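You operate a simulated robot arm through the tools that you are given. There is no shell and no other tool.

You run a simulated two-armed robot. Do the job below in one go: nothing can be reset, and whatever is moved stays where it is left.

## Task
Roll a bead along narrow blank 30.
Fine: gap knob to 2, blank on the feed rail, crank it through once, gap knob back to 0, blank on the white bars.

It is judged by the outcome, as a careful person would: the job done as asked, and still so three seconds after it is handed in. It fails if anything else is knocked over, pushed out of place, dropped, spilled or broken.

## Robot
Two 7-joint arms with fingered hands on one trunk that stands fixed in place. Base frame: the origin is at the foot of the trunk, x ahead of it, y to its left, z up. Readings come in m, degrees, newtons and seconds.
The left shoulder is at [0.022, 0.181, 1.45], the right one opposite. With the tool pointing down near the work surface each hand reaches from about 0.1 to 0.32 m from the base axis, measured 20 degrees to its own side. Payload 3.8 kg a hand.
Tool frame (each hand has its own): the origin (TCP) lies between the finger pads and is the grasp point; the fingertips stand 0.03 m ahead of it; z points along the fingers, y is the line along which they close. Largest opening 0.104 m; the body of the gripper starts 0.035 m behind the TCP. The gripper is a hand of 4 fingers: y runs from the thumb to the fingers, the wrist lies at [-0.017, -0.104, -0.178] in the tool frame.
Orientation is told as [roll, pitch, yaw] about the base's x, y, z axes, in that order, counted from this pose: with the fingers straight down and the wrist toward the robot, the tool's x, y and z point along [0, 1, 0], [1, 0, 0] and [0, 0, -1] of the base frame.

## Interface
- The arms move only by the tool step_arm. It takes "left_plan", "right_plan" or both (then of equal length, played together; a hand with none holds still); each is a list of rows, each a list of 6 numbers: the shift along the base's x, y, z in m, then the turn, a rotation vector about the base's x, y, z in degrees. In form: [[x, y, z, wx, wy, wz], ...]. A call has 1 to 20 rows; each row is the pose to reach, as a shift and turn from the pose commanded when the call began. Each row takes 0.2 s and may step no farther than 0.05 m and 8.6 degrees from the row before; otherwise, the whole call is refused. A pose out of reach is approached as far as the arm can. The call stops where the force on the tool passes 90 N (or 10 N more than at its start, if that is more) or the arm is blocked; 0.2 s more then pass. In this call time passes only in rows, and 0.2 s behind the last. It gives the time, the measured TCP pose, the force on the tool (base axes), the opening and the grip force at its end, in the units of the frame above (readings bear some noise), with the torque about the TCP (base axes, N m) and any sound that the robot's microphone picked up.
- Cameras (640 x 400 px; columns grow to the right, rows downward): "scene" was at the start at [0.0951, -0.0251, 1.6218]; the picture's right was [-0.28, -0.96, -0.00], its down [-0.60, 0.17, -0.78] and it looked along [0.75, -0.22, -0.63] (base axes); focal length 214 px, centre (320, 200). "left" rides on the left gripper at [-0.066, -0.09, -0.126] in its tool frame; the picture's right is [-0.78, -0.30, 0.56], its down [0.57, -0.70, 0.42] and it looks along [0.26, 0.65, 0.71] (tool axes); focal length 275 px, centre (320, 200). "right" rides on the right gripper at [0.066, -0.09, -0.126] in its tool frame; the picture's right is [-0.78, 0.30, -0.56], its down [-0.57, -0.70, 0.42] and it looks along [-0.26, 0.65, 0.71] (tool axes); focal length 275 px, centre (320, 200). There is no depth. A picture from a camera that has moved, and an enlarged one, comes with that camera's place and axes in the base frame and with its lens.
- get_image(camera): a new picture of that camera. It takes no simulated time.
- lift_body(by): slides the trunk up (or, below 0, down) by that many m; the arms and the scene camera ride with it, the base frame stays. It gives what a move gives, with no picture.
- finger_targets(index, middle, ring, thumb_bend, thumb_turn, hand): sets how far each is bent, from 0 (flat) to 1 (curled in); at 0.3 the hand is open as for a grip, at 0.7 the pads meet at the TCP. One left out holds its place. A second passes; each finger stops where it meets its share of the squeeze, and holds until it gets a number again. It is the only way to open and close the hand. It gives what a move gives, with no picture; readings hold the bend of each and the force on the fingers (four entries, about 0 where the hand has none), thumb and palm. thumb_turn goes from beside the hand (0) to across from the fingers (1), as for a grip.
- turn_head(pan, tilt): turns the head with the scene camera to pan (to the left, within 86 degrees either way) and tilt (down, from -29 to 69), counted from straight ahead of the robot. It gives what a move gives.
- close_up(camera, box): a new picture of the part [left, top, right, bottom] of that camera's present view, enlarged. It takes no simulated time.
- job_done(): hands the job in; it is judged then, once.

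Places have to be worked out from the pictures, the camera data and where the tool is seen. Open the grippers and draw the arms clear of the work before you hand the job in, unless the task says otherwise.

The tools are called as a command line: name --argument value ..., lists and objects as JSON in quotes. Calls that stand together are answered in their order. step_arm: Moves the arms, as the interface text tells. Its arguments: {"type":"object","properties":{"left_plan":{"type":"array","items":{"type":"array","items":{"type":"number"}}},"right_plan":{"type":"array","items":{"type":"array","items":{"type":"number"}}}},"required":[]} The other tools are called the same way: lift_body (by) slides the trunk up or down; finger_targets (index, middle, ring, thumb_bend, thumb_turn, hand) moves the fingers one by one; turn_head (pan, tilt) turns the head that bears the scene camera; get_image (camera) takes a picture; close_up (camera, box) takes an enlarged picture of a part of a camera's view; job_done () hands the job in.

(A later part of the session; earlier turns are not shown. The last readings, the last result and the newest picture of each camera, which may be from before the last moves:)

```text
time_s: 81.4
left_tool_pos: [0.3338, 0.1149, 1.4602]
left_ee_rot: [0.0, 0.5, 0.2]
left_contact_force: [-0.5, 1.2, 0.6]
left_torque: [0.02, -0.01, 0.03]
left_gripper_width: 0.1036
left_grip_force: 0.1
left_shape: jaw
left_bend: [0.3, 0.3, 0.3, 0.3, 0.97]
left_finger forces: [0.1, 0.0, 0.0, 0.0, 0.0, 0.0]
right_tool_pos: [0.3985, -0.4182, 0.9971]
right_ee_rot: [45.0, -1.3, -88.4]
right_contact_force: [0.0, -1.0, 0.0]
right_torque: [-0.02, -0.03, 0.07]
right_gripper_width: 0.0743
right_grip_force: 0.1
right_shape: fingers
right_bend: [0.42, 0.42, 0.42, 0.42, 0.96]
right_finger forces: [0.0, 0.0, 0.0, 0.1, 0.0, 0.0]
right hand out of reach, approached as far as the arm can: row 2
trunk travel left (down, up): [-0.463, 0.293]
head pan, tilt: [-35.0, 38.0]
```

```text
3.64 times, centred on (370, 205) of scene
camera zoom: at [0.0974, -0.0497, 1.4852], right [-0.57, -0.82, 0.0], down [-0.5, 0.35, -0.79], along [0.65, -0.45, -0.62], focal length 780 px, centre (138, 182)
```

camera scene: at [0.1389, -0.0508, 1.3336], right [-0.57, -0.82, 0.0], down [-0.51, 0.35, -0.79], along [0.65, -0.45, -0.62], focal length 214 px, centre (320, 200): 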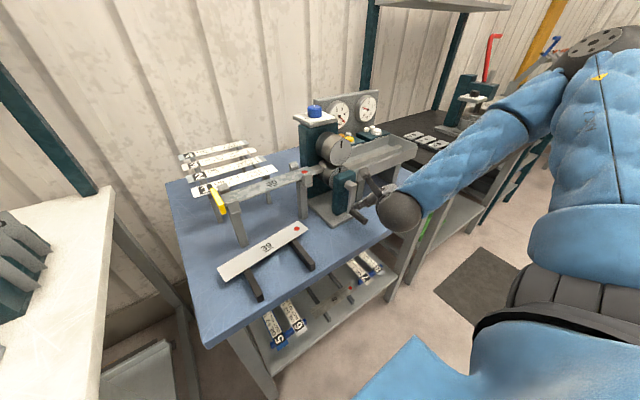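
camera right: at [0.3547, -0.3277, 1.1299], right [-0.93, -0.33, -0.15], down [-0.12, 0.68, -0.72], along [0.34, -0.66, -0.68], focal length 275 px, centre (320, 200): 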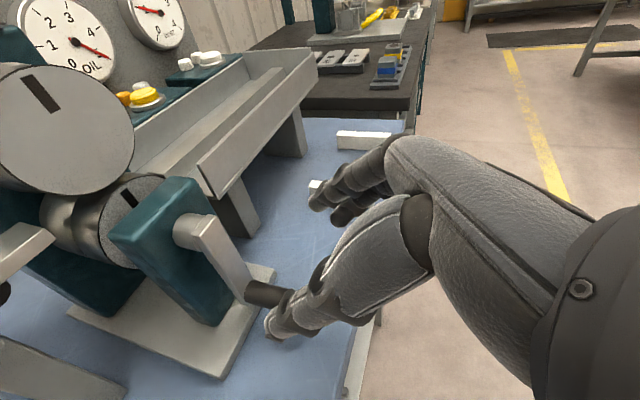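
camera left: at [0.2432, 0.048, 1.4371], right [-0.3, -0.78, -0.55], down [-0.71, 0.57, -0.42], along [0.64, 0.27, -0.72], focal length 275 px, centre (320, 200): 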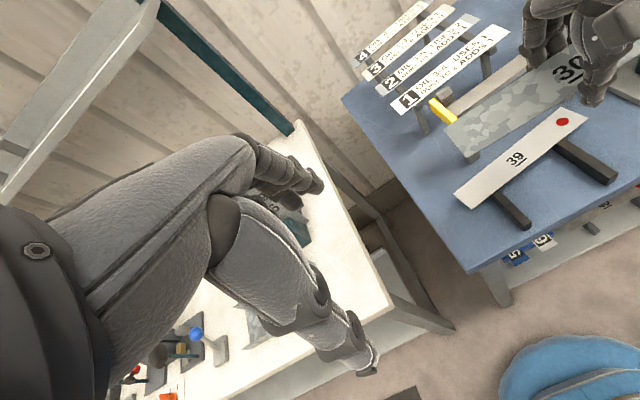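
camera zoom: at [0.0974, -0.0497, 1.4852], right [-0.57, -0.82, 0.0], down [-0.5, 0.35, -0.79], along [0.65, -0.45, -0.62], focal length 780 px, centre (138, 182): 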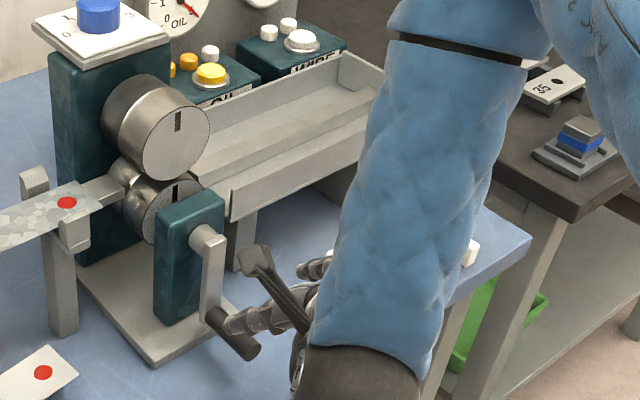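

Still cramped at this height. I raise the trunk another 0.15 m so the arm can reach the whole crank circle comfortably, then come back down to the handle.

lift_body --by 0.15

step_arm --right_plan '[[0, 0, -0.04, 0, 0, 0], [0, 0.0, -0.08, 0, 0, 0], [0, 0.002, -0.12, 0, 0, 0], [0, 0.004, -0.155, 0, 0, 0]]'

get_image --camera "right"

close_up --camera "scene" --box '[300, 180, 440, 290]'

```text
time_s: 83.1
left_tool_pos: [0.3327, 0.1139, 1.6101]
left_ee_rot: [0.0, 0.5, 0.2]
left_contact_force: [-0.5, 0.5, -0.4]
left_torque: [-0.01, 0.04, -0.02]
left_gripper_width: 0.1036
left_grip_force: 0.0
left_shape: jaw
left_bend: [0.3, 0.3, 0.3, 0.3, 0.97]
left_finger forces: [0.0, 0.1, 0.0, 0.0, 0.0, 0.1]
right_tool_pos: [0.3981, -0.4191, 1.1571]
right_ee_rot: [46.1, -1.2, -88.5]
right_contact_force: [0.3, -0.5, -0.8]
right_torque: [0.0, -0.02, -0.04]
right_gripper_width: 0.0743
right_grip_force: 0.1
right_shape: fingers
right_bend: [0.42, 0.42, 0.42, 0.42, 0.96]
right_finger forces: [0.0, 0.0, 0.1, 0.0, 0.0, 0.0]
trunk travel left (down, up): [-0.613, 0.143]
head pan, tilt: [-35.0, 38.0]
```

```text
time_s: 84.1
left_tool_pos: [0.332, 0.112, 1.6104]
left_ee_rot: [0.1, 0.3, 0.2]
left_contact_force: [0.0, 0.6, -0.1]
left_torque: [0.01, -0.02, 0.04]
left_gripper_width: 0.1038
left_grip_force: 0.1
left_shape: jaw
left_bend: [0.3, 0.3, 0.3, 0.3, 0.97]
left_finger forces: [0.0, 0.0, 0.0, 0.1, 0.0, 0.1]
right_tool_pos: [0.4029, -0.4559, 1.1427]
right_ee_rot: [46.3, -1.2, -88.3]
right_contact_force: [0.5, -0.9, 0.1]
right_torque: [-0.02, 0.0, 0.03]
right_gripper_width: 0.0743
right_grip_force: 0.1
right_shape: fingers
right_bend: [0.42, 0.42, 0.42, 0.42, 0.96]
right_finger forces: [0.0, 0.1, 0.0, 0.0, 0.1, 0.0]
right hand out of reach, approached as far as the arm can: row 1, 2, 3, 4
trunk travel left (down, up): [-0.613, 0.143]
head pan, tilt: [-35.0, 38.0]
```

```text
taken
camera right: at [0.3551, -0.3655, 1.2767], right [-0.93, -0.33, -0.17], down [-0.11, 0.68, -0.72], along [0.35, -0.65, -0.67], focal length 275 px, centre (320, 200)
```

right: 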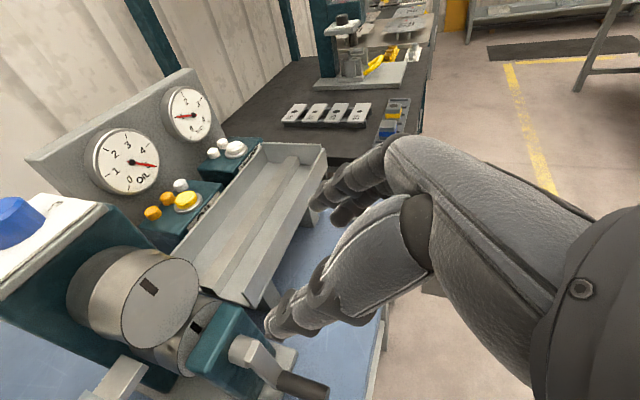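

```text
3.64 times, centred on (370, 235) of scene
camera zoom: at [0.0823, -0.0522, 1.6357], right [-0.57, -0.82, 0.0], down [-0.5, 0.35, -0.79], along [0.65, -0.45, -0.62], focal length 780 px, centre (138, 73)
```

zoom: 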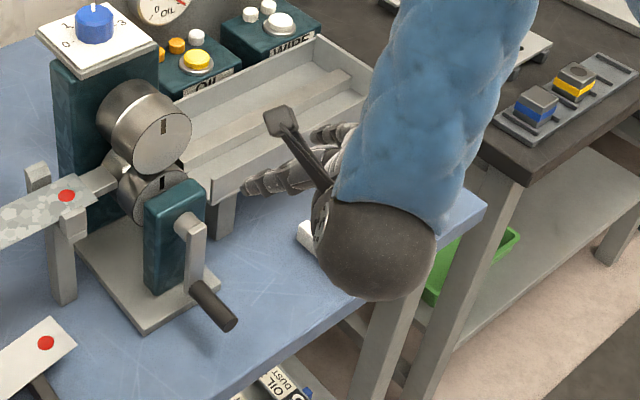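

With the shoulder this high the low pose is out of range too; lower trunk suits low work better, approaching the handle from straight above. I first raise the hand well up before lowering the trunk.

step_arm --right_plan '[[0.005, 0.005, 0.045, 0, 0, 0], [0.015, 0.01, 0.09, 0, 0, 0], [0.025, 0.015, 0.135, 0, 0, 0], [0.035, 0.02, 0.18, 0, 0, 0], [0.045, 0.03, 0.22, 0, 0, 0]]'

```text
time_s: 85.3
left_tool_pos: [0.3325, 0.1154, 1.6092]
left_ee_rot: [0.0, 0.4, 0.1]
left_contact_force: [-0.3, 0.9, 0.8]
left_torque: [0.0, -0.01, 0.0]
left_gripper_width: 0.1037
left_grip_force: 0.3
left_shape: jaw
left_bend: [0.3, 0.3, 0.3, 0.3, 0.97]
left_finger forces: [0.0, 0.0, 0.0, 0.0, 0.0, 0.0]
right_tool_pos: [0.4453, -0.423, 1.3653]
right_ee_rot: [46.2, -1.3, -88.3]
right_contact_force: [0.2, 0.3, -0.4]
right_torque: [0.0, -0.02, 0.02]
right_gripper_width: 0.074
right_grip_force: 0.1
right_shape: fingers
right_bend: [0.42, 0.42, 0.42, 0.42, 0.96]
right_finger forces: [0.0, 0.0, 0.1, 0.0, 0.1, 0.1]
trunk travel left (down, up): [-0.613, 0.143]
head pan, tilt: [-35.0, 38.0]
```

Raised to z≈1.365. Now I lower the trunk 0.2 m (hand to about z 1.165, still above the crank hub).

lift_body --by -0.2

```text
time_s: 87.5
left_tool_pos: [0.3333, 0.1135, 1.4114]
left_ee_rot: [0.0, 0.4, 0.2]
left_contact_force: [-0.3, 0.2, 0.4]
left_torque: [-0.01, 0.01, -0.02]
left_gripper_width: 0.1037
left_grip_force: 0.0
left_shape: jaw
left_bend: [0.3, 0.3, 0.3, 0.3, 0.97]
left_finger forces: [0.0, 0.0, 0.0, 0.0, 0.1, 0.0]
right_tool_pos: [0.4469, -0.4257, 1.1657]
right_ee_rot: [46.2, -1.3, -88.5]
right_contact_force: [1.2, 0.2, -0.2]
right_torque: [0.02, -0.03, 0.01]
right_gripper_width: 0.0743
right_grip_force: 0.0
right_shape: fingers
right_bend: [0.42, 0.42, 0.42, 0.42, 0.96]
right_finger forces: [0.0, 0.0, 0.1, 0.0, 0.0, 0.1]
trunk travel left (down, up): [-0.413, 0.343]
head pan, tilt: [-35.0, 38.0]
```

Now I descend from above toward the handle, with y aligned to it, and see how far the arm gets at this trunk height.

step_arm --right_plan '[[0.0, 0.006, -0.04, 0, 0, 0], [0.0, 0.012, -0.08, 0, 0, 0], [0.0, 0.012, -0.12, 0, 0, 0], [0.0, 0.012, -0.16, 0, 0, 0]]'

get_image --camera "right"

close_up --camera "scene" --box '[300, 140, 440, 260]'

```text
time_s: 88.5
left_tool_pos: [0.3332, 0.1139, 1.4091]
left_ee_rot: [0.1, 0.6, 0.3]
left_contact_force: [0.3, -0.5, -0.8]
left_torque: [0.02, 0.04, -0.01]
left_gripper_width: 0.1039
left_grip_force: 0.1
left_shape: jaw
left_bend: [0.3, 0.3, 0.3, 0.3, 0.97]
left_finger forces: [0.1, 0.0, 0.1, 0.0, 0.0, 0.0]
right_tool_pos: [0.4502, -0.4145, 1.0046]
right_ee_rot: [46.3, -1.4, -88.5]
right_contact_force: [-0.6, 0.8, 0.0]
right_torque: [0.0, 0.0, -0.02]
right_gripper_width: 0.0744
right_grip_force: 0.1
right_shape: fingers
right_bend: [0.42, 0.42, 0.42, 0.42, 0.96]
right_finger forces: [0.1, 0.0, 0.1, 0.1, 0.0, 0.0]
trunk travel left (down, up): [-0.413, 0.343]
head pan, tilt: [-35.0, 38.0]
```

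```text
taken
camera right: at [0.402, -0.3238, 1.1371], right [-0.93, -0.33, -0.17], down [-0.11, 0.68, -0.72], along [0.35, -0.65, -0.67], focal length 275 px, centre (320, 200)
```

right: 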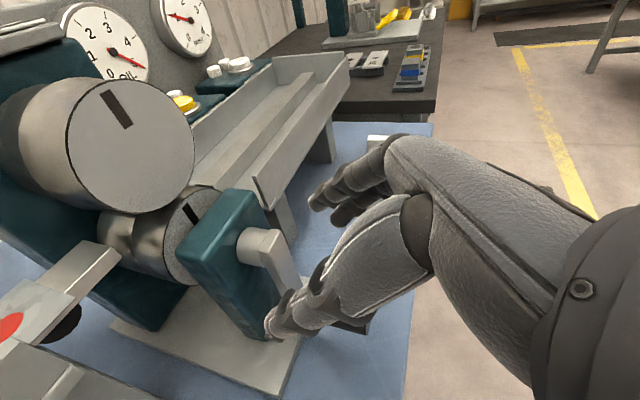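

```text
3.33 times, centred on (370, 200) of scene
camera zoom: at [0.1085, -0.0508, 1.4347], right [-0.57, -0.82, 0.0], down [-0.51, 0.35, -0.79], along [0.65, -0.45, -0.62], focal length 715 px, centre (153, 200)
```

zoom: 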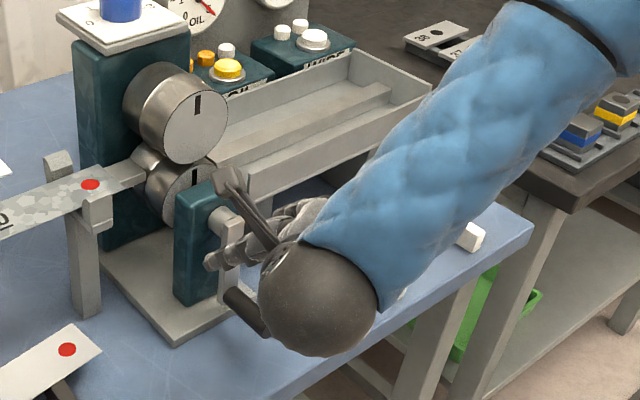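

The pose is reachable here. I continue down so the thumb and fingers straddle the handle.

step_arm --right_plan '[[0, 0, -0.025, 0, 0, 0], [0, 0, -0.05, 0, 0, 0], [0, 0, -0.07, 0, 0, 0], [0, 0, -0.085, 0, 0, 0]]'

get_image --camera "right"

close_up --camera "scene" --box '[310, 160, 430, 270]'

```text
time_s: 89.5
left_tool_pos: [0.3327, 0.1129, 1.4094]
left_ee_rot: [0.0, 0.4, 0.2]
left_contact_force: [0.5, -0.7, -0.3]
left_torque: [0.03, -0.01, 0.03]
left_gripper_width: 0.1037
left_grip_force: 0.1
left_shape: jaw
left_bend: [0.3, 0.3, 0.3, 0.3, 0.97]
left_finger forces: [0.0, 0.0, 0.0, 0.0, 0.0, 0.0]
right_tool_pos: [0.4482, -0.419, 0.9402]
right_ee_rot: [46.2, -1.3, -88.4]
right_contact_force: [-0.3, 0.1, -0.3]
right_torque: [-0.01, -0.01, -0.02]
right_gripper_width: 0.0743
right_grip_force: 0.0
right_shape: fingers
right_bend: [0.42, 0.42, 0.42, 0.42, 0.96]
right_finger forces: [0.1, 0.0, 0.1, 0.0, 0.0, 0.0]
right hand out of reach, approached as far as the arm can: row 3, 4
trunk travel left (down, up): [-0.413, 0.343]
head pan, tilt: [-35.0, 38.0]
```

```text
taken
camera right: at [0.3998, -0.3289, 1.073], right [-0.93, -0.33, -0.17], down [-0.11, 0.68, -0.72], along [0.35, -0.65, -0.67], focal length 275 px, centre (320, 200)
```

right: 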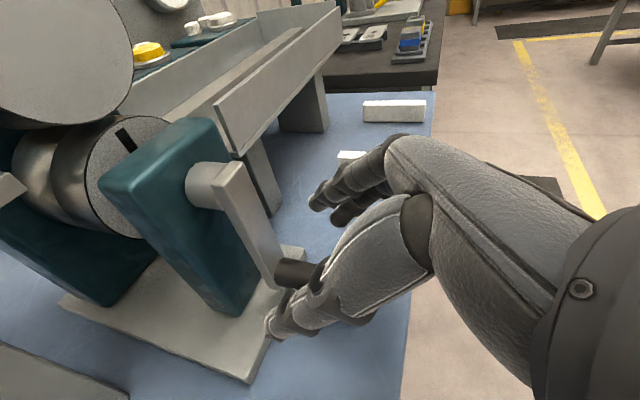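

```text
3.64 times, centred on (370, 215) of scene
camera zoom: at [0.1075, -0.0513, 1.4348], right [-0.57, -0.82, 0.0], down [-0.5, 0.35, -0.79], along [0.65, -0.45, -0.62], focal length 780 px, centre (138, 146)
```

zoom: 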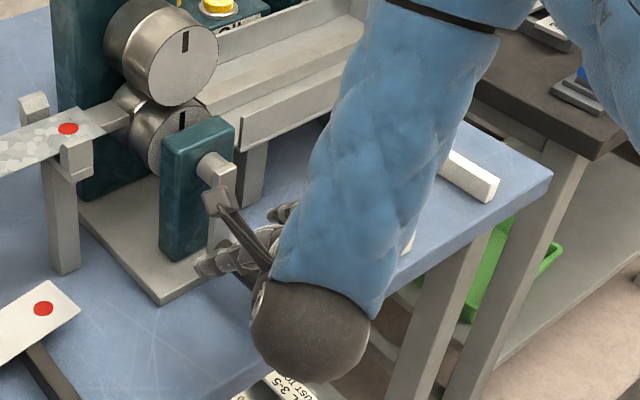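

The arm stops at z≈0.940, about 2-3 cm short. I raise the hand 3 cm and lower the trunk 6 cm, which brings the grip level with the handle with some margin.

step_arm --right_plan '[[0, 0.003, 0.03, 0, 0, 0]]'

```text
time_s: 89.9
left_tool_pos: [0.3323, 0.1142, 1.41]
left_ee_rot: [0.0, 0.3, 0.2]
left_contact_force: [-0.1, 0.1, 0.4]
left_torque: [0.04, 0.01, -0.02]
left_gripper_width: 0.1036
left_grip_force: 0.1
left_shape: jaw
left_bend: [0.3, 0.3, 0.3, 0.3, 0.97]
left_finger forces: [0.0, 0.0, 0.0, 0.1, 0.0, 0.0]
right_tool_pos: [0.446, -0.4165, 0.97]
right_ee_rot: [46.3, -1.3, -88.4]
right_contact_force: [-0.3, -0.9, 0.4]
right_torque: [-0.01, 0.03, 0.01]
right_gripper_width: 0.0742
right_grip_force: 0.1
right_shape: fingers
right_bend: [0.42, 0.42, 0.42, 0.42, 0.96]
right_finger forces: [0.1, 0.0, 0.0, 0.1, 0.0, 0.0]
trunk travel left (down, up): [-0.413, 0.343]
head pan, tilt: [-35.0, 38.0]
```

The hand is at z 0.970; I now lower the trunk by 0.055 m.

lift_body --by -0.055

get_image --camera "right"

close_up --camera "scene" --box '[310, 150, 430, 260]'

```text
time_s: 90.9
left_tool_pos: [0.332, 0.1134, 1.3554]
left_ee_rot: [0.0, 0.5, 0.2]
left_contact_force: [0.6, 0.3, 1.0]
left_torque: [-0.01, -0.02, -0.02]
left_gripper_width: 0.1037
left_grip_force: 0.0
left_shape: jaw
left_bend: [0.3, 0.3, 0.3, 0.3, 0.97]
left_finger forces: [0.1, 0.0, 0.1, 0.0, 0.0, 0.0]
right_tool_pos: [0.4486, -0.4146, 0.9169]
right_ee_rot: [46.3, -1.3, -88.4]
right_contact_force: [-0.8, -0.2, 0.5]
right_torque: [-0.03, 0.0, 0.03]
right_gripper_width: 0.0745
right_grip_force: 0.0
right_shape: fingers
right_bend: [0.42, 0.42, 0.42, 0.42, 0.96]
right_finger forces: [0.0, 0.0, 0.0, 0.0, 0.0, 0.0]
trunk travel left (down, up): [-0.358, 0.398]
head pan, tilt: [-35.0, 38.0]
```

```text
taken
camera right: at [0.3995, -0.3236, 1.0492], right [-0.93, -0.33, -0.17], down [-0.11, 0.68, -0.72], along [0.35, -0.65, -0.67], focal length 275 px, centre (320, 200)
```

right: 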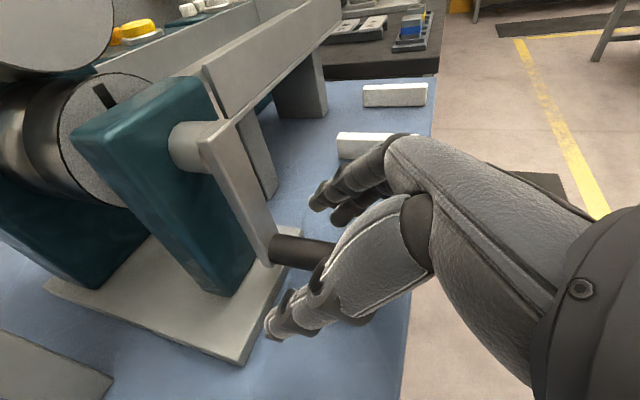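

```text
3.64 times, centred on (370, 205) of scene
camera zoom: at [0.1223, -0.0505, 1.3795], right [-0.57, -0.82, 0.0], down [-0.5, 0.35, -0.79], along [0.65, -0.45, -0.62], focal length 780 px, centre (138, 182)
```

zoom: 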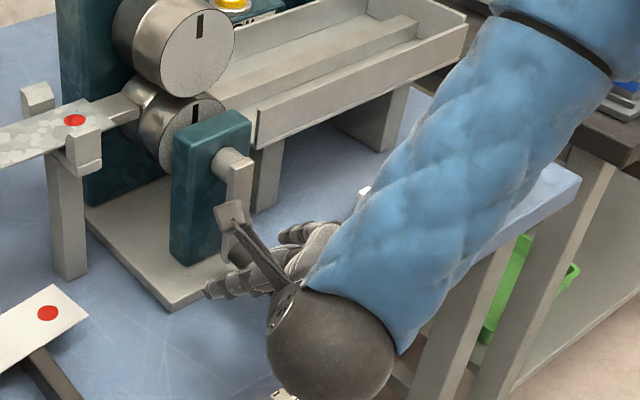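

The handle runs right through the grasp point between thumb and fingers. I close the hand on it.

finger_targets --hand "right" --index 0.8 --middle 0.8 --ring 0.8 --thumb_bend 0.75

get_image --camera "right"

```text
time_s: 91.9
left_tool_pos: [0.333, 0.1131, 1.3546]
left_ee_rot: [-0.1, 0.4, 0.2]
left_contact_force: [-0.6, 0.5, -0.9]
left_torque: [0.01, -0.02, 0.02]
left_gripper_width: 0.1038
left_grip_force: 0.1
left_shape: jaw
left_bend: [0.3, 0.3, 0.3, 0.3, 0.97]
left_finger forces: [0.0, 0.0, 0.0, 0.0, 0.1, 0.0]
right_tool_pos: [0.4482, -0.4145, 0.9157]
right_ee_rot: [46.3, -1.2, -88.3]
right_contact_force: [4.5, -3.2, -0.8]
right_torque: [0.06, -0.37, 0.26]
right_gripper_width: 0.0108
right_grip_force: 21.2
right_shape: fingers
right_bend: [0.73, 0.68, 0.71, 0.66, 0.98]
right_finger forces: [7.2, 7.0, 9.9, 0.0, 18.3, 0.0]
trunk travel left (down, up): [-0.358, 0.398]
head pan, tilt: [-35.0, 38.0]
```

```text
taken
camera right: at [0.4005, -0.3241, 1.0485], right [-0.93, -0.33, -0.17], down [-0.11, 0.68, -0.72], along [0.35, -0.65, -0.67], focal length 275 px, centre (320, 200)
```

right: 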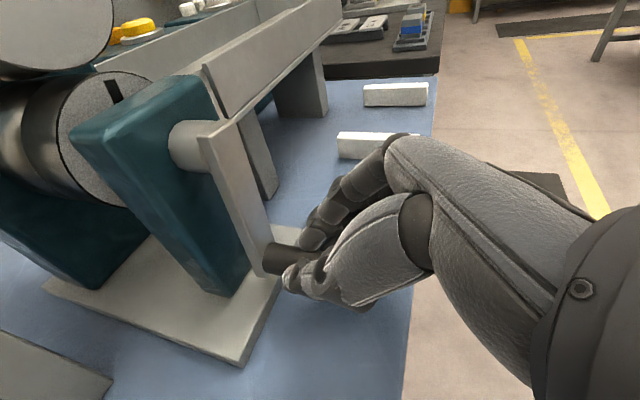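

Good grip on the handle. I test a first 21° of clockwise turn (handle toward +y), watching the forces and the roll marks.

step_arm --right_plan '[[0, 0.0106, 0.0006, 0, 0, 0], [0, 0.021, 0.0026, 0, 0, 0], [0, 0.0312, 0.0058, 0, 0, 0]]'

get_image --camera "right"

close_up --camera "scene" --box '[290, 130, 410, 240]'

```text
time_s: 92.7
left_tool_pos: [0.3318, 0.114, 1.3556]
left_ee_rot: [0.1, 0.4, 0.1]
left_contact_force: [0.1, -0.2, -0.3]
left_torque: [-0.02, 0.0, 0.03]
left_gripper_width: 0.1037
left_grip_force: 0.0
left_shape: jaw
left_bend: [0.3, 0.3, 0.3, 0.3, 0.97]
left_finger forces: [0.0, 0.1, 0.1, 0.0, 0.0, 0.0]
right_tool_pos: [0.448, -0.3843, 0.9213]
right_ee_rot: [46.4, -1.4, -88.5]
right_contact_force: [-2.0, -7.5, 5.9]
right_torque: [0.12, -0.6, 0.18]
right_gripper_width: 0.0109
right_grip_force: 29.7
right_shape: fingers
right_bend: [0.73, 0.67, 0.71, 0.71, 0.95]
right_finger forces: [11.8, 11.1, 10.2, 0.0, 26.3, 0.1]
trunk travel left (down, up): [-0.358, 0.398]
head pan, tilt: [-35.0, 38.0]
```

```text
taken
camera right: at [0.3995, -0.2931, 1.0541], right [-0.93, -0.32, -0.17], down [-0.11, 0.68, -0.72], along [0.35, -0.66, -0.67], focal length 275 px, centre (320, 200)
```

right: 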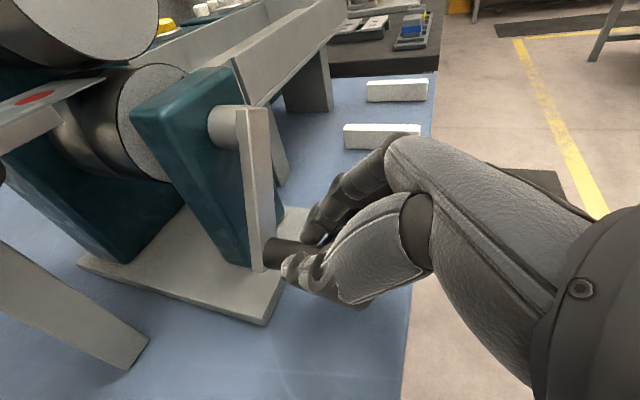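

```text
3.64 times, centred on (350, 185) of scene
camera zoom: at [0.1219, -0.051, 1.3795], right [-0.57, -0.82, 0.0], down [-0.5, 0.35, -0.79], along [0.65, -0.45, -0.62], focal length 780 px, centre (211, 254)
```

zoom: 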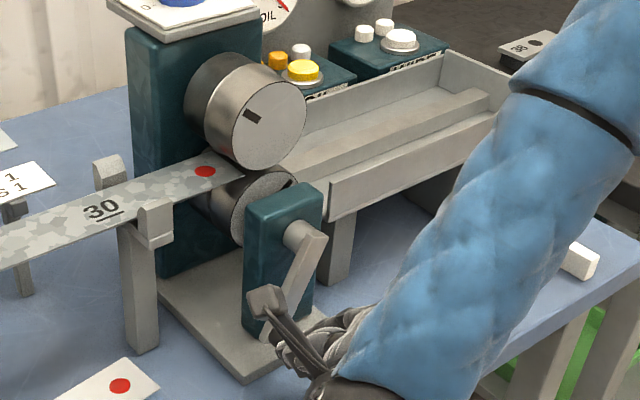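

It works: the rolls turn the right way and the blank is being drawn in. I continue the circle to about 57° and check the forces.

step_arm --right_plan '[[0, 0.0162, 0.0082, 0, 0, 0], [0, 0.0303, 0.0197, 0, 0, 0], [0, 0.0418, 0.0338, 0, 0, 0]]'

close_up --camera "scene" --box '[260, 120, 410, 240]'

get_image --camera "right"

```text
time_s: 93.5
left_tool_pos: [0.3325, 0.1136, 1.3538]
left_ee_rot: [-0.1, 0.4, 0.2]
left_contact_force: [0.0, -1.0, -0.1]
left_torque: [-0.03, 0.0, -0.01]
left_gripper_width: 0.1037
left_grip_force: 0.0
left_shape: jaw
left_bend: [0.3, 0.3, 0.3, 0.3, 0.97]
left_finger forces: [0.1, 0.0, 0.0, 0.1, 0.0, 0.0]
right_tool_pos: [0.4458, -0.3424, 0.9548]
right_ee_rot: [46.1, -1.2, -88.6]
right_contact_force: [-4.9, -8.0, -4.3]
right_torque: [0.44, -0.81, 0.15]
right_gripper_width: 0.0099
right_grip_force: 43.1
right_shape: fingers
right_bend: [0.72, 0.67, 0.71, 0.76, 0.92]
right_finger forces: [13.8, 18.5, 15.0, 0.0, 39.6, 0.1]
trunk travel left (down, up): [-0.358, 0.398]
head pan, tilt: [-35.0, 38.0]
```

```text
3.33 times, centred on (335, 180) of scene
camera zoom: at [0.1223, -0.0515, 1.3793], right [-0.57, -0.82, 0.0], down [-0.5, 0.35, -0.79], along [0.65, -0.45, -0.62], focal length 715 px, centre (270, 267)
```

zoom: 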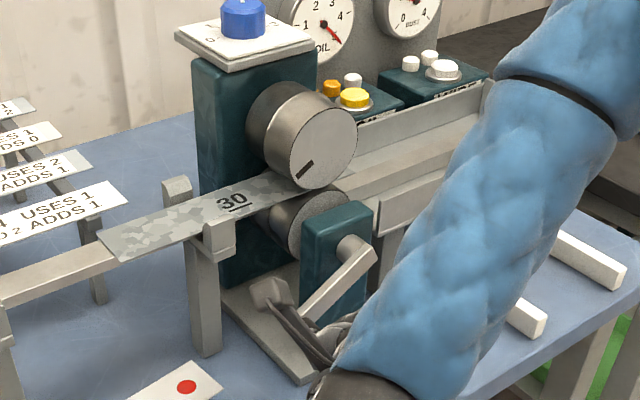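

```text
taken
camera right: at [0.3987, -0.2518, 1.0873], right [-0.93, -0.32, -0.17], down [-0.11, 0.68, -0.72], along [0.35, -0.65, -0.67], focal length 275 px, centre (320, 200)
```

right: 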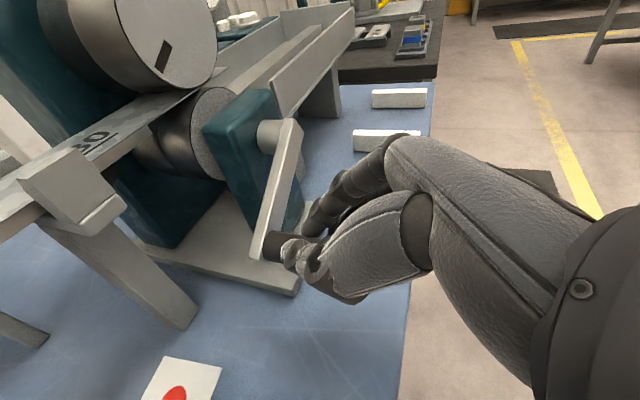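

The blank is about half through already. Forces are moderate, so I carry on round to about 105°.

step_arm --right_plan '[[0, 0.0075, 0.0162, 0, 0, 0], [0, 0.0119, 0.0338, 0, 0, 0], [0, 0.0125, 0.0519, 0, 0, 0], [0, 0.0095, 0.0699, 0, 0, 0]]'

close_up --camera "scene" --box '[260, 120, 410, 240]'

get_image --camera "right"

```text
time_s: 94.5
left_tool_pos: [0.3342, 0.1124, 1.3554]
left_ee_rot: [0.1, 0.5, 0.2]
left_contact_force: [-0.1, 0.0, 0.0]
left_torque: [-0.03, 0.0, 0.0]
left_gripper_width: 0.1038
left_grip_force: 0.1
left_shape: jaw
left_bend: [0.3, 0.3, 0.3, 0.3, 0.97]
left_finger forces: [0.0, 0.0, 0.1, 0.0, 0.0, 0.1]
right_tool_pos: [0.4469, -0.334, 1.0236]
right_ee_rot: [46.1, -1.1, -88.5]
right_contact_force: [-4.5, -10.6, -13.9]
right_torque: [0.6, -0.39, -0.21]
right_gripper_width: 0.0128
right_grip_force: 45.3
right_shape: fingers
right_bend: [0.71, 0.69, 0.73, 0.76, 0.88]
right_finger forces: [18.9, 32.6, 2.5, 0.0, 37.3, 0.0]
trunk travel left (down, up): [-0.358, 0.398]
head pan, tilt: [-35.0, 38.0]
```

```text
3.33 times, centred on (335, 180) of scene
camera zoom: at [0.1233, -0.0533, 1.3791], right [-0.57, -0.82, 0.0], down [-0.5, 0.35, -0.79], along [0.65, -0.45, -0.62], focal length 715 px, centre (270, 267)
```

zoom: 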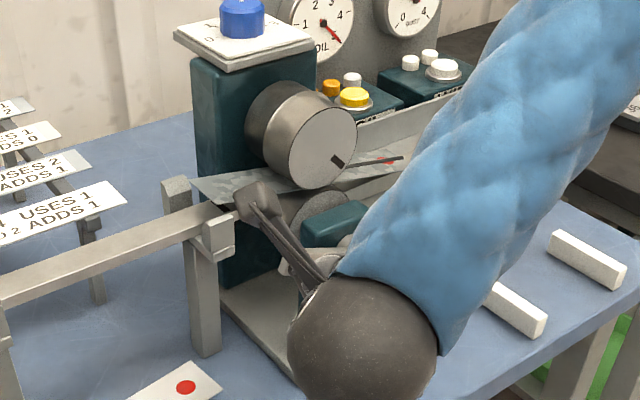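

```text
taken
camera right: at [0.3988, -0.2437, 1.1568], right [-0.93, -0.32, -0.17], down [-0.11, 0.68, -0.72], along [0.35, -0.65, -0.67], focal length 275 px, centre (320, 200)
```

right: 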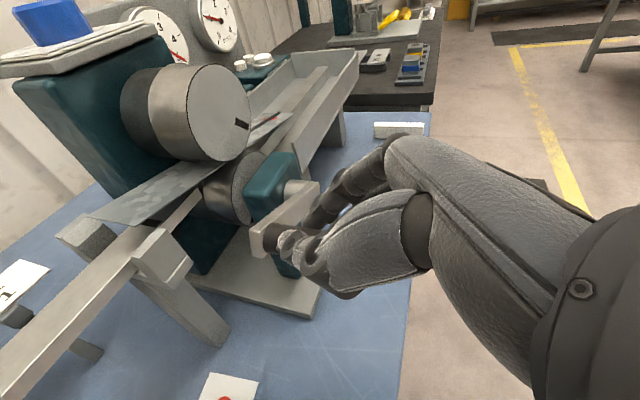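

The blank is about three quarters through, its red-dot end emerging over the tray. I keep circling, with slightly smaller radius, to about 153°.

step_arm --right_plan '[[0, -0.0077, 0.0156, 0, 0, 0], [0, -0.0172, 0.0304, 0, 0, 0], [0, -0.0296, 0.0428, 0, 0, 0], [0, -0.0444, 0.0523, 0, 0, 0]]'

close_up --camera "scene" --box '[260, 120, 410, 240]'

get_image --camera "right"

```text
time_s: 95.5
left_tool_pos: [0.3374, 0.1101, 1.3544]
left_ee_rot: [0.1, 0.6, 0.1]
left_contact_force: [-0.3, 0.3, 0.3]
left_torque: [-0.04, 0.06, -0.04]
left_gripper_width: 0.1037
left_grip_force: 0.1
left_shape: jaw
left_bend: [0.3, 0.3, 0.3, 0.3, 0.97]
left_finger forces: [0.1, 0.1, 0.0, 0.0, 0.0, 0.0]
right_tool_pos: [0.4465, -0.3805, 1.0709]
right_ee_rot: [45.1, -0.9, -88.6]
right_contact_force: [-4.3, -6.3, -42.3]
right_torque: [1.03, 0.07, -0.24]
right_gripper_width: 0.0132
right_grip_force: 50.3
right_shape: fingers
right_bend: [0.71, 0.7, 0.73, 0.77, 0.87]
right_finger forces: [16.5, 49.7, 3.4, 0.1, 32.2, 0.1]
trunk travel left (down, up): [-0.358, 0.398]
head pan, tilt: [-35.0, 38.0]
```

```text
3.33 times, centred on (335, 180) of scene
camera zoom: at [0.1253, -0.0545, 1.3786], right [-0.57, -0.82, 0.0], down [-0.51, 0.36, -0.79], along [0.64, -0.45, -0.62], focal length 715 px, centre (270, 267)
```

zoom: 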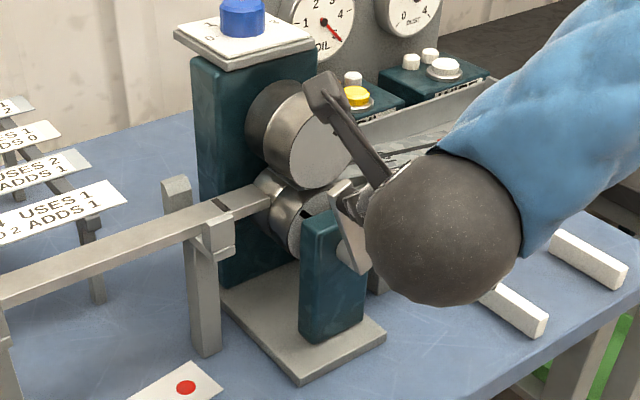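

```text
taken
camera right: at [0.4018, -0.2902, 1.2047], right [-0.93, -0.32, -0.15], down [-0.12, 0.69, -0.72], along [0.34, -0.65, -0.68], focal length 275 px, centre (320, 200)
```

right: 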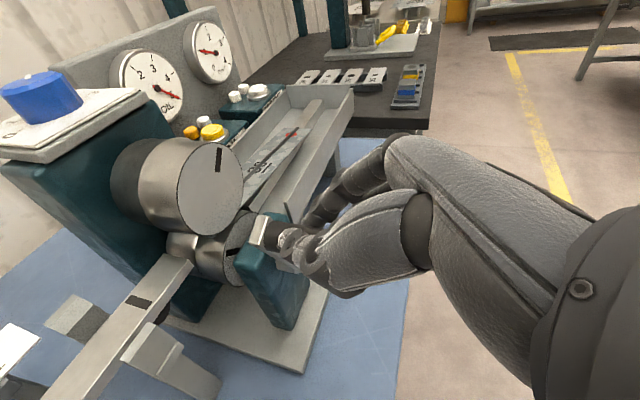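

The blank has come out whole on the tray side and the upper roll's mark is back upright; the crank now pushes back hard (42 N), probably my arc being a bit too high. I stop and look at the tray and gauges.

close_up --camera "right" --box '[100, 10, 240, 110]'

close_up --camera "right" --box '[180, 80, 360, 260]'

close_up --camera "right" --box '[90, 130, 330, 330]'

close_up --camera "scene" --box '[310, 110, 440, 200]'

```text
4.00 times, centred on (170, 60) of right
camera zoom: at [0.4018, -0.2902, 1.2047], right [-0.93, -0.32, -0.15], down [-0.12, 0.69, -0.72], along [0.34, -0.65, -0.68], focal length 1101 px, centre (920, 760)
```

zoom: 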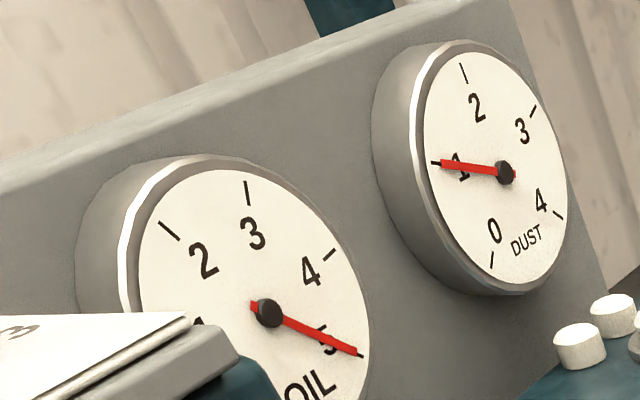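

```text
2.22 times, centred on (270, 170) of right
camera zoom: at [0.4018, -0.2902, 1.2047], right [-0.93, -0.32, -0.15], down [-0.12, 0.69, -0.72], along [0.34, -0.65, -0.68], focal length 612 px, centre (431, 267)
```

zoom: 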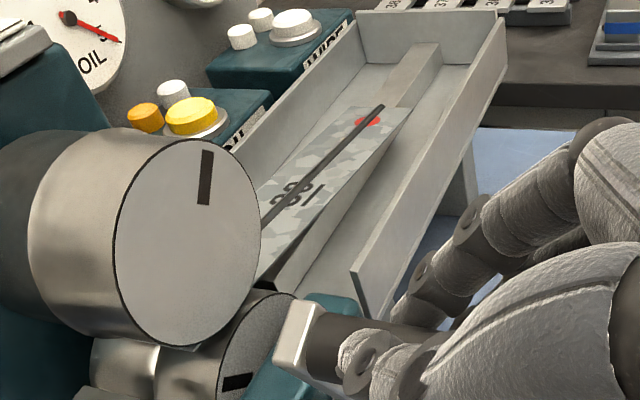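

```text
2.00 times, centred on (210, 230) of right
camera zoom: at [0.4018, -0.2902, 1.2047], right [-0.93, -0.32, -0.15], down [-0.12, 0.69, -0.72], along [0.34, -0.65, -0.68], focal length 551 px, centre (540, 140)
```

zoom: 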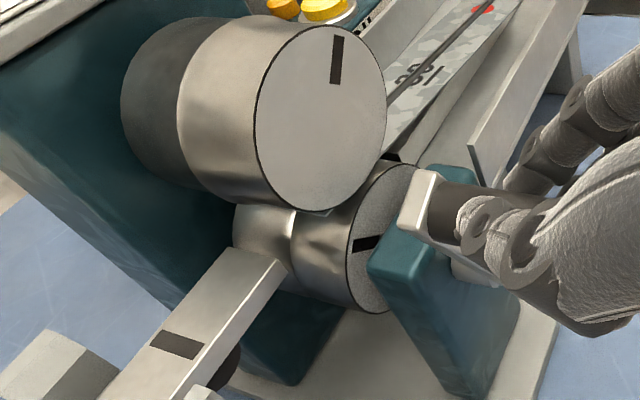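

```text
4.44 times, centred on (375, 155) of scene
camera zoom: at [0.1253, -0.0545, 1.3786], right [-0.57, -0.82, 0.0], down [-0.51, 0.36, -0.79], along [0.64, -0.45, -0.62], focal length 953 px, centre (76, 400)
```

zoom: 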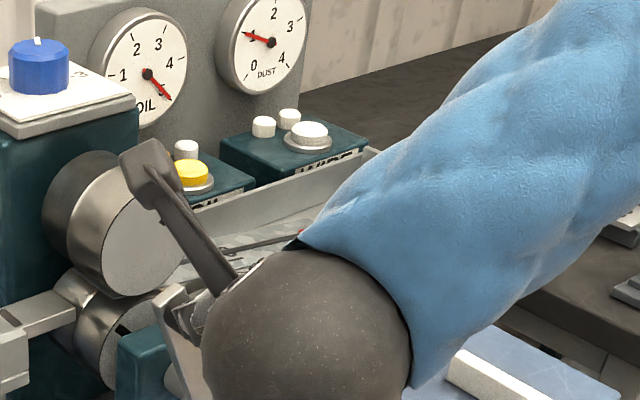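

The bead line is on the blank, but the gauges haven't changed yet, so the pass isn't finished. The radial push says the crank radius is nearer 0.078 m; I continue on the corrected circle over the top.

step_arm --right_plan '[[0, -0.0114, -0.0105, 0, 0, 0], [0, -0.0272, -0.0066, 0, 0, 0], [0, -0.0435, -0.006, 0, 0, 0]]'

get_image --camera "right"

close_up --camera "scene" --box '[280, 110, 430, 230]'

```text
time_s: 96.3
left_tool_pos: [0.331, 0.116, 1.3556]
left_ee_rot: [0.0, 0.4, 0.2]
left_contact_force: [0.6, -0.3, 0.7]
left_torque: [-0.01, 0.03, 0.0]
left_gripper_width: 0.1038
left_grip_force: 0.0
left_shape: jaw
left_bend: [0.3, 0.3, 0.3, 0.3, 0.97]
left_finger forces: [0.0, 0.1, 0.0, 0.1, 0.0, 0.0]
right_tool_pos: [0.447, -0.4179, 1.0766]
right_ee_rot: [46.4, -1.4, -88.3]
right_contact_force: [-10.7, 8.7, -2.3]
right_torque: [0.88, -0.86, 0.32]
right_gripper_width: 0.0131
right_grip_force: 50.0
right_shape: fingers
right_bend: [0.72, 0.7, 0.73, 0.76, 0.86]
right_finger forces: [13.5, 33.2, 2.2, 0.1, 50.6, 0.0]
trunk travel left (down, up): [-0.358, 0.398]
head pan, tilt: [-35.0, 38.0]
```

```text
taken
camera right: at [0.3981, -0.3277, 1.2079], right [-0.93, -0.33, -0.17], down [-0.11, 0.68, -0.73], along [0.36, -0.66, -0.67], focal length 275 px, centre (320, 200)
```

right: 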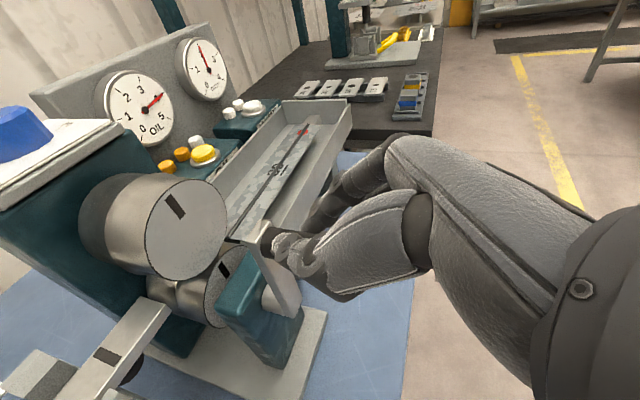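

```text
3.33 times, centred on (355, 170) of scene
camera zoom: at [0.121, -0.0493, 1.3798], right [-0.57, -0.82, 0.0], down [-0.5, 0.35, -0.79], along [0.65, -0.45, -0.61], focal length 715 px, centre (203, 300)
```

zoom: 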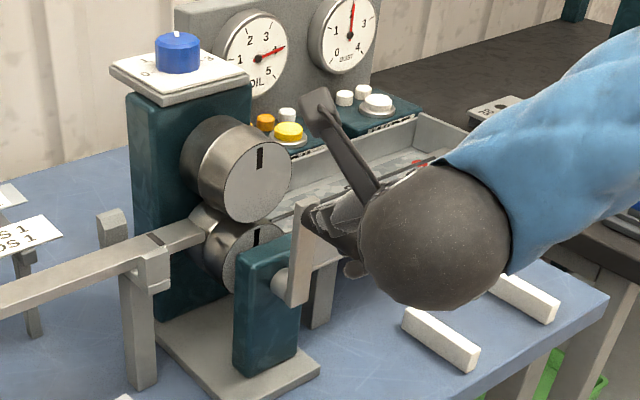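

The gauges just changed, so the pass is done. I zoom on them and on the tray.

close_up --camera "right" --box '[90, 20, 240, 150]'

close_up --camera "scene" --box '[325, 100, 405, 160]'

close_up --camera "right" --box '[200, 90, 360, 260]'

```text
3.08 times, centred on (165, 85) of right
camera zoom: at [0.3981, -0.3277, 1.2079], right [-0.93, -0.33, -0.17], down [-0.11, 0.68, -0.73], along [0.36, -0.66, -0.67], focal length 847 px, centre (797, 554)
```

zoom: 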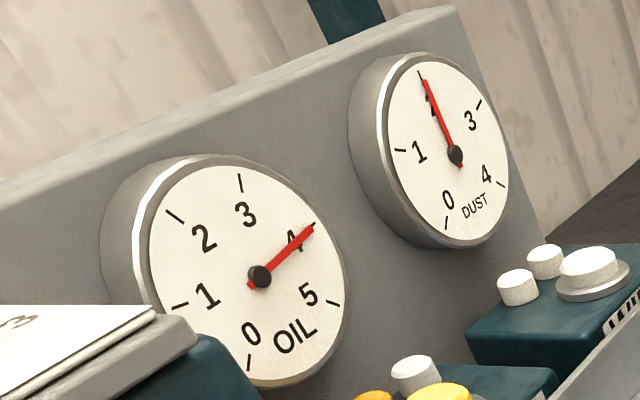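

```text
6.67 times, centred on (365, 130) of scene
camera zoom: at [0.121, -0.0493, 1.3798], right [-0.57, -0.82, 0.0], down [-0.5, 0.35, -0.79], along [0.65, -0.45, -0.61], focal length 1430 px, centre (20, 667)
```

zoom: 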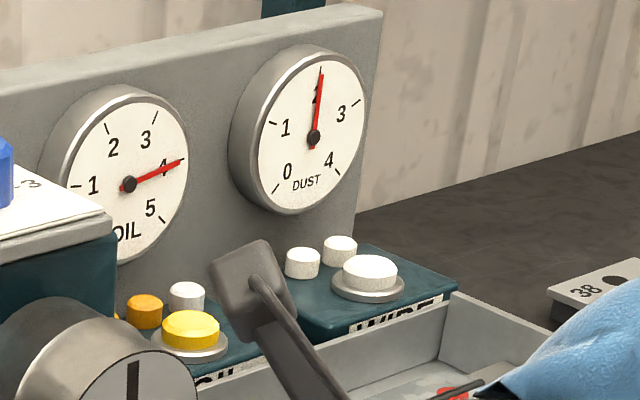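

```text
2.35 times, centred on (280, 175) of right
camera zoom: at [0.3981, -0.3277, 1.2079], right [-0.93, -0.33, -0.17], down [-0.11, 0.68, -0.73], along [0.36, -0.66, -0.67], focal length 648 px, centre (414, 259)
```

zoom: 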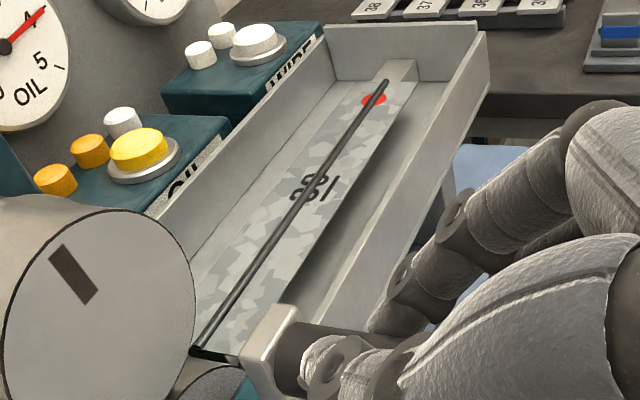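

The bead is on the blank, it lies on the tray's ridge, oil went 5→4 and dust 1→2, so the pass counted once. I finish the crank turn so that the handle ends at the bottom again; first to about 268°.

step_arm --right_plan '[[0, -0.0161, -0.0028, 0, 0, 0], [0, -0.0312, -0.0089, 0, 0, 0], [0, -0.0447, -0.018, 0, 0, 0], [0, -0.0561, -0.0298, 0, 0, 0], [0, -0.0647, -0.0436, 0, 0, 0], [0, -0.0703, -0.0589, 0, 0, 0], [0, -0.0726, -0.0751, 0, 0, 0]]'

get_image --camera "right"

```text
time_s: 97.9
left_tool_pos: [0.3316, 0.1114, 1.3542]
left_ee_rot: [0.1, 0.4, 0.2]
left_contact_force: [-0.8, 0.5, -0.3]
left_torque: [0.03, 0.0, 0.0]
left_gripper_width: 0.1036
left_grip_force: 0.0
left_shape: jaw
left_bend: [0.3, 0.3, 0.3, 0.3, 0.97]
left_finger forces: [0.1, 0.0, 0.0, 0.0, 0.0, 0.0]
right_tool_pos: [0.4461, -0.4936, 0.9974]
right_ee_rot: [46.1, -1.3, -88.7]
right_contact_force: [-1.9, -13.5, 8.9]
right_torque: [0.63, -0.74, -0.26]
right_gripper_width: 0.016
right_grip_force: 49.5
right_shape: fingers
right_bend: [0.52, 0.71, 0.73, 0.78, 0.79]
right_finger forces: [38.5, 9.5, 0.0, 0.1, 51.5, 0.0]
trunk travel left (down, up): [-0.358, 0.398]
head pan, tilt: [-35.0, 38.0]
```

```text
taken
camera right: at [0.3997, -0.4028, 1.1286], right [-0.93, -0.32, -0.17], down [-0.11, 0.68, -0.72], along [0.35, -0.66, -0.67], focal length 275 px, centre (320, 200)
```

right: 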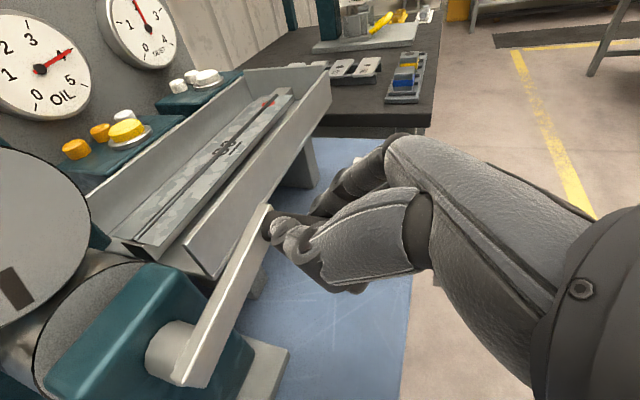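

The blank is free in the tray. I bring the handle the rest of the way down to the bottom.

step_arm --right_plan '[[0, 0.0012, -0.0162, 0, 0, 0], [0, 0.0057, -0.0319, 0, 0, 0], [0, 0.0133, -0.0463, 0, 0, 0], [0, 0.0238, -0.0588, 0, 0, 0], [0, 0.0367, -0.0688, 0, 0, 0], [0, 0.0513, -0.076, 0, 0, 0], [0, 0.0671, -0.0799, 0, 0, 0], [0, 0.078, -0.0807, 0, 0, 0]]'

get_image --camera "right"

get_image --camera "scene"

```text
time_s: 99.5
left_tool_pos: [0.3371, 0.114, 1.3541]
left_ee_rot: [0.0, 0.6, 0.2]
left_contact_force: [-0.4, 1.5, 0.1]
left_torque: [-0.12, -0.05, 0.02]
left_gripper_width: 0.1036
left_grip_force: 0.0
left_shape: jaw
left_bend: [0.3, 0.3, 0.3, 0.3, 0.97]
left_finger forces: [0.0, 0.1, 0.1, 0.0, 0.0, 0.1]
right_tool_pos: [0.4387, -0.4375, 0.9008]
right_ee_rot: [43.4, -1.3, -90.0]
right_contact_force: [20.3, -26.8, -54.1]
right_torque: [1.09, 0.62, 0.03]
right_gripper_width: 0.0123
right_grip_force: 26.1
right_shape: fingers
right_bend: [0.51, 0.7, 0.73, 0.74, 1.0]
right_finger forces: [36.5, 14.1, 0.0, 0.0, 1.2, 0.0]
trunk travel left (down, up): [-0.358, 0.398]
head pan, tilt: [-35.0, 38.0]
stopped in row 8 (right hand): the force on the tool passed its limit at 94 N (the readings are from after the stop); the commanded pose is now the measured one
```

```text
taken
camera right: at [0.4001, -0.3452, 1.0355], right [-0.95, -0.3, -0.12], down [-0.12, 0.69, -0.72], along [0.3, -0.66, -0.69], focal length 275 px, centre (320, 200)
```

right: 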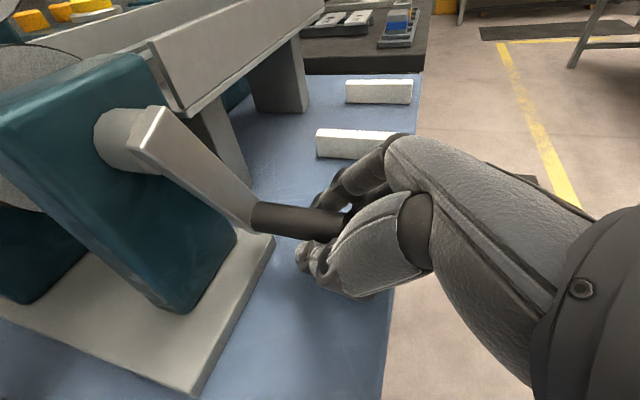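

```text
taken
camera scene: at [0.127, -0.052, 1.3787], right [-0.57, -0.82, 0.0], down [-0.51, 0.35, -0.79], along [0.64, -0.45, -0.62], focal length 214 px, centre (320, 200)
```

scene: 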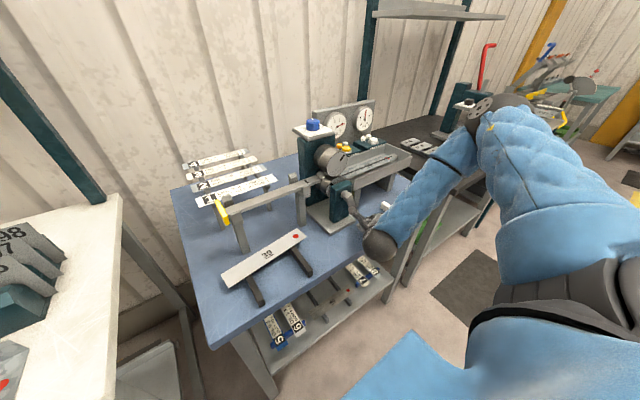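

The handle is almost at the bottom but the thumb slipped under it and the force limit stopped the move. I open the hand to let go.

finger_targets --hand "right" --index 0.4 --middle 0.4 --ring 0.4 --thumb_bend 0.4

get_image --camera "right"

close_up --camera "scene" --box '[300, 140, 440, 260]'

```text
time_s: 100.5
left_tool_pos: [0.332, 0.114, 1.3552]
left_ee_rot: [0.0, 0.5, 0.2]
left_contact_force: [-0.2, -0.2, -0.4]
left_torque: [0.0, -0.03, 0.02]
left_gripper_width: 0.1039
left_grip_force: 0.0
left_shape: jaw
left_bend: [0.3, 0.3, 0.3, 0.3, 0.97]
left_finger forces: [0.0, 0.1, 0.0, 0.1, 0.1, 0.0]
right_tool_pos: [0.4405, -0.4337, 0.9084]
right_ee_rot: [44.7, -1.5, -89.6]
right_contact_force: [-0.4, -0.4, -0.2]
right_torque: [0.01, 0.0, 0.0]
right_gripper_width: 0.079
right_grip_force: 0.1
right_shape: fingers
right_bend: [0.4, 0.4, 0.4, 0.4, 1.0]
right_finger forces: [0.0, 0.0, 0.1, 0.1, 0.0, 0.0]
trunk travel left (down, up): [-0.358, 0.398]
head pan, tilt: [-35.0, 38.0]
```

```text
taken
camera right: at [0.3982, -0.3415, 1.0424], right [-0.94, -0.31, -0.14], down [-0.11, 0.68, -0.72], along [0.32, -0.66, -0.68], focal length 275 px, centre (320, 200)
```

right: 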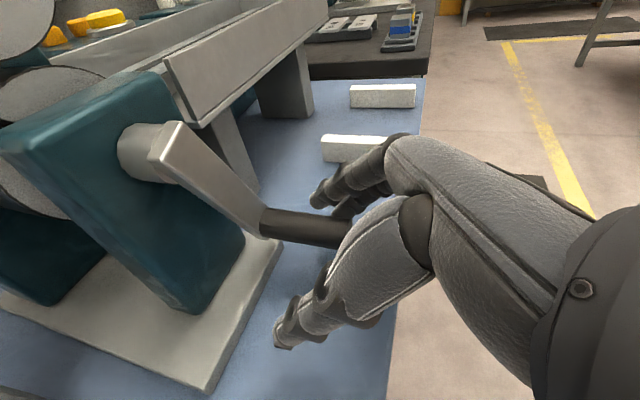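

```text
3.33 times, centred on (370, 200) of scene
camera zoom: at [0.1232, -0.051, 1.3793], right [-0.57, -0.82, 0.0], down [-0.5, 0.35, -0.79], along [0.65, -0.45, -0.62], focal length 715 px, centre (153, 200)
```

zoom: 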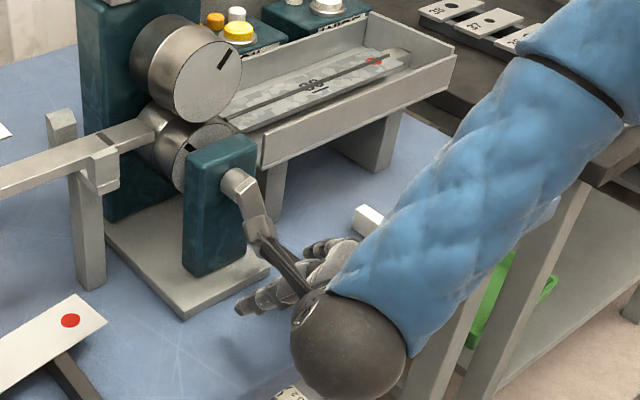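

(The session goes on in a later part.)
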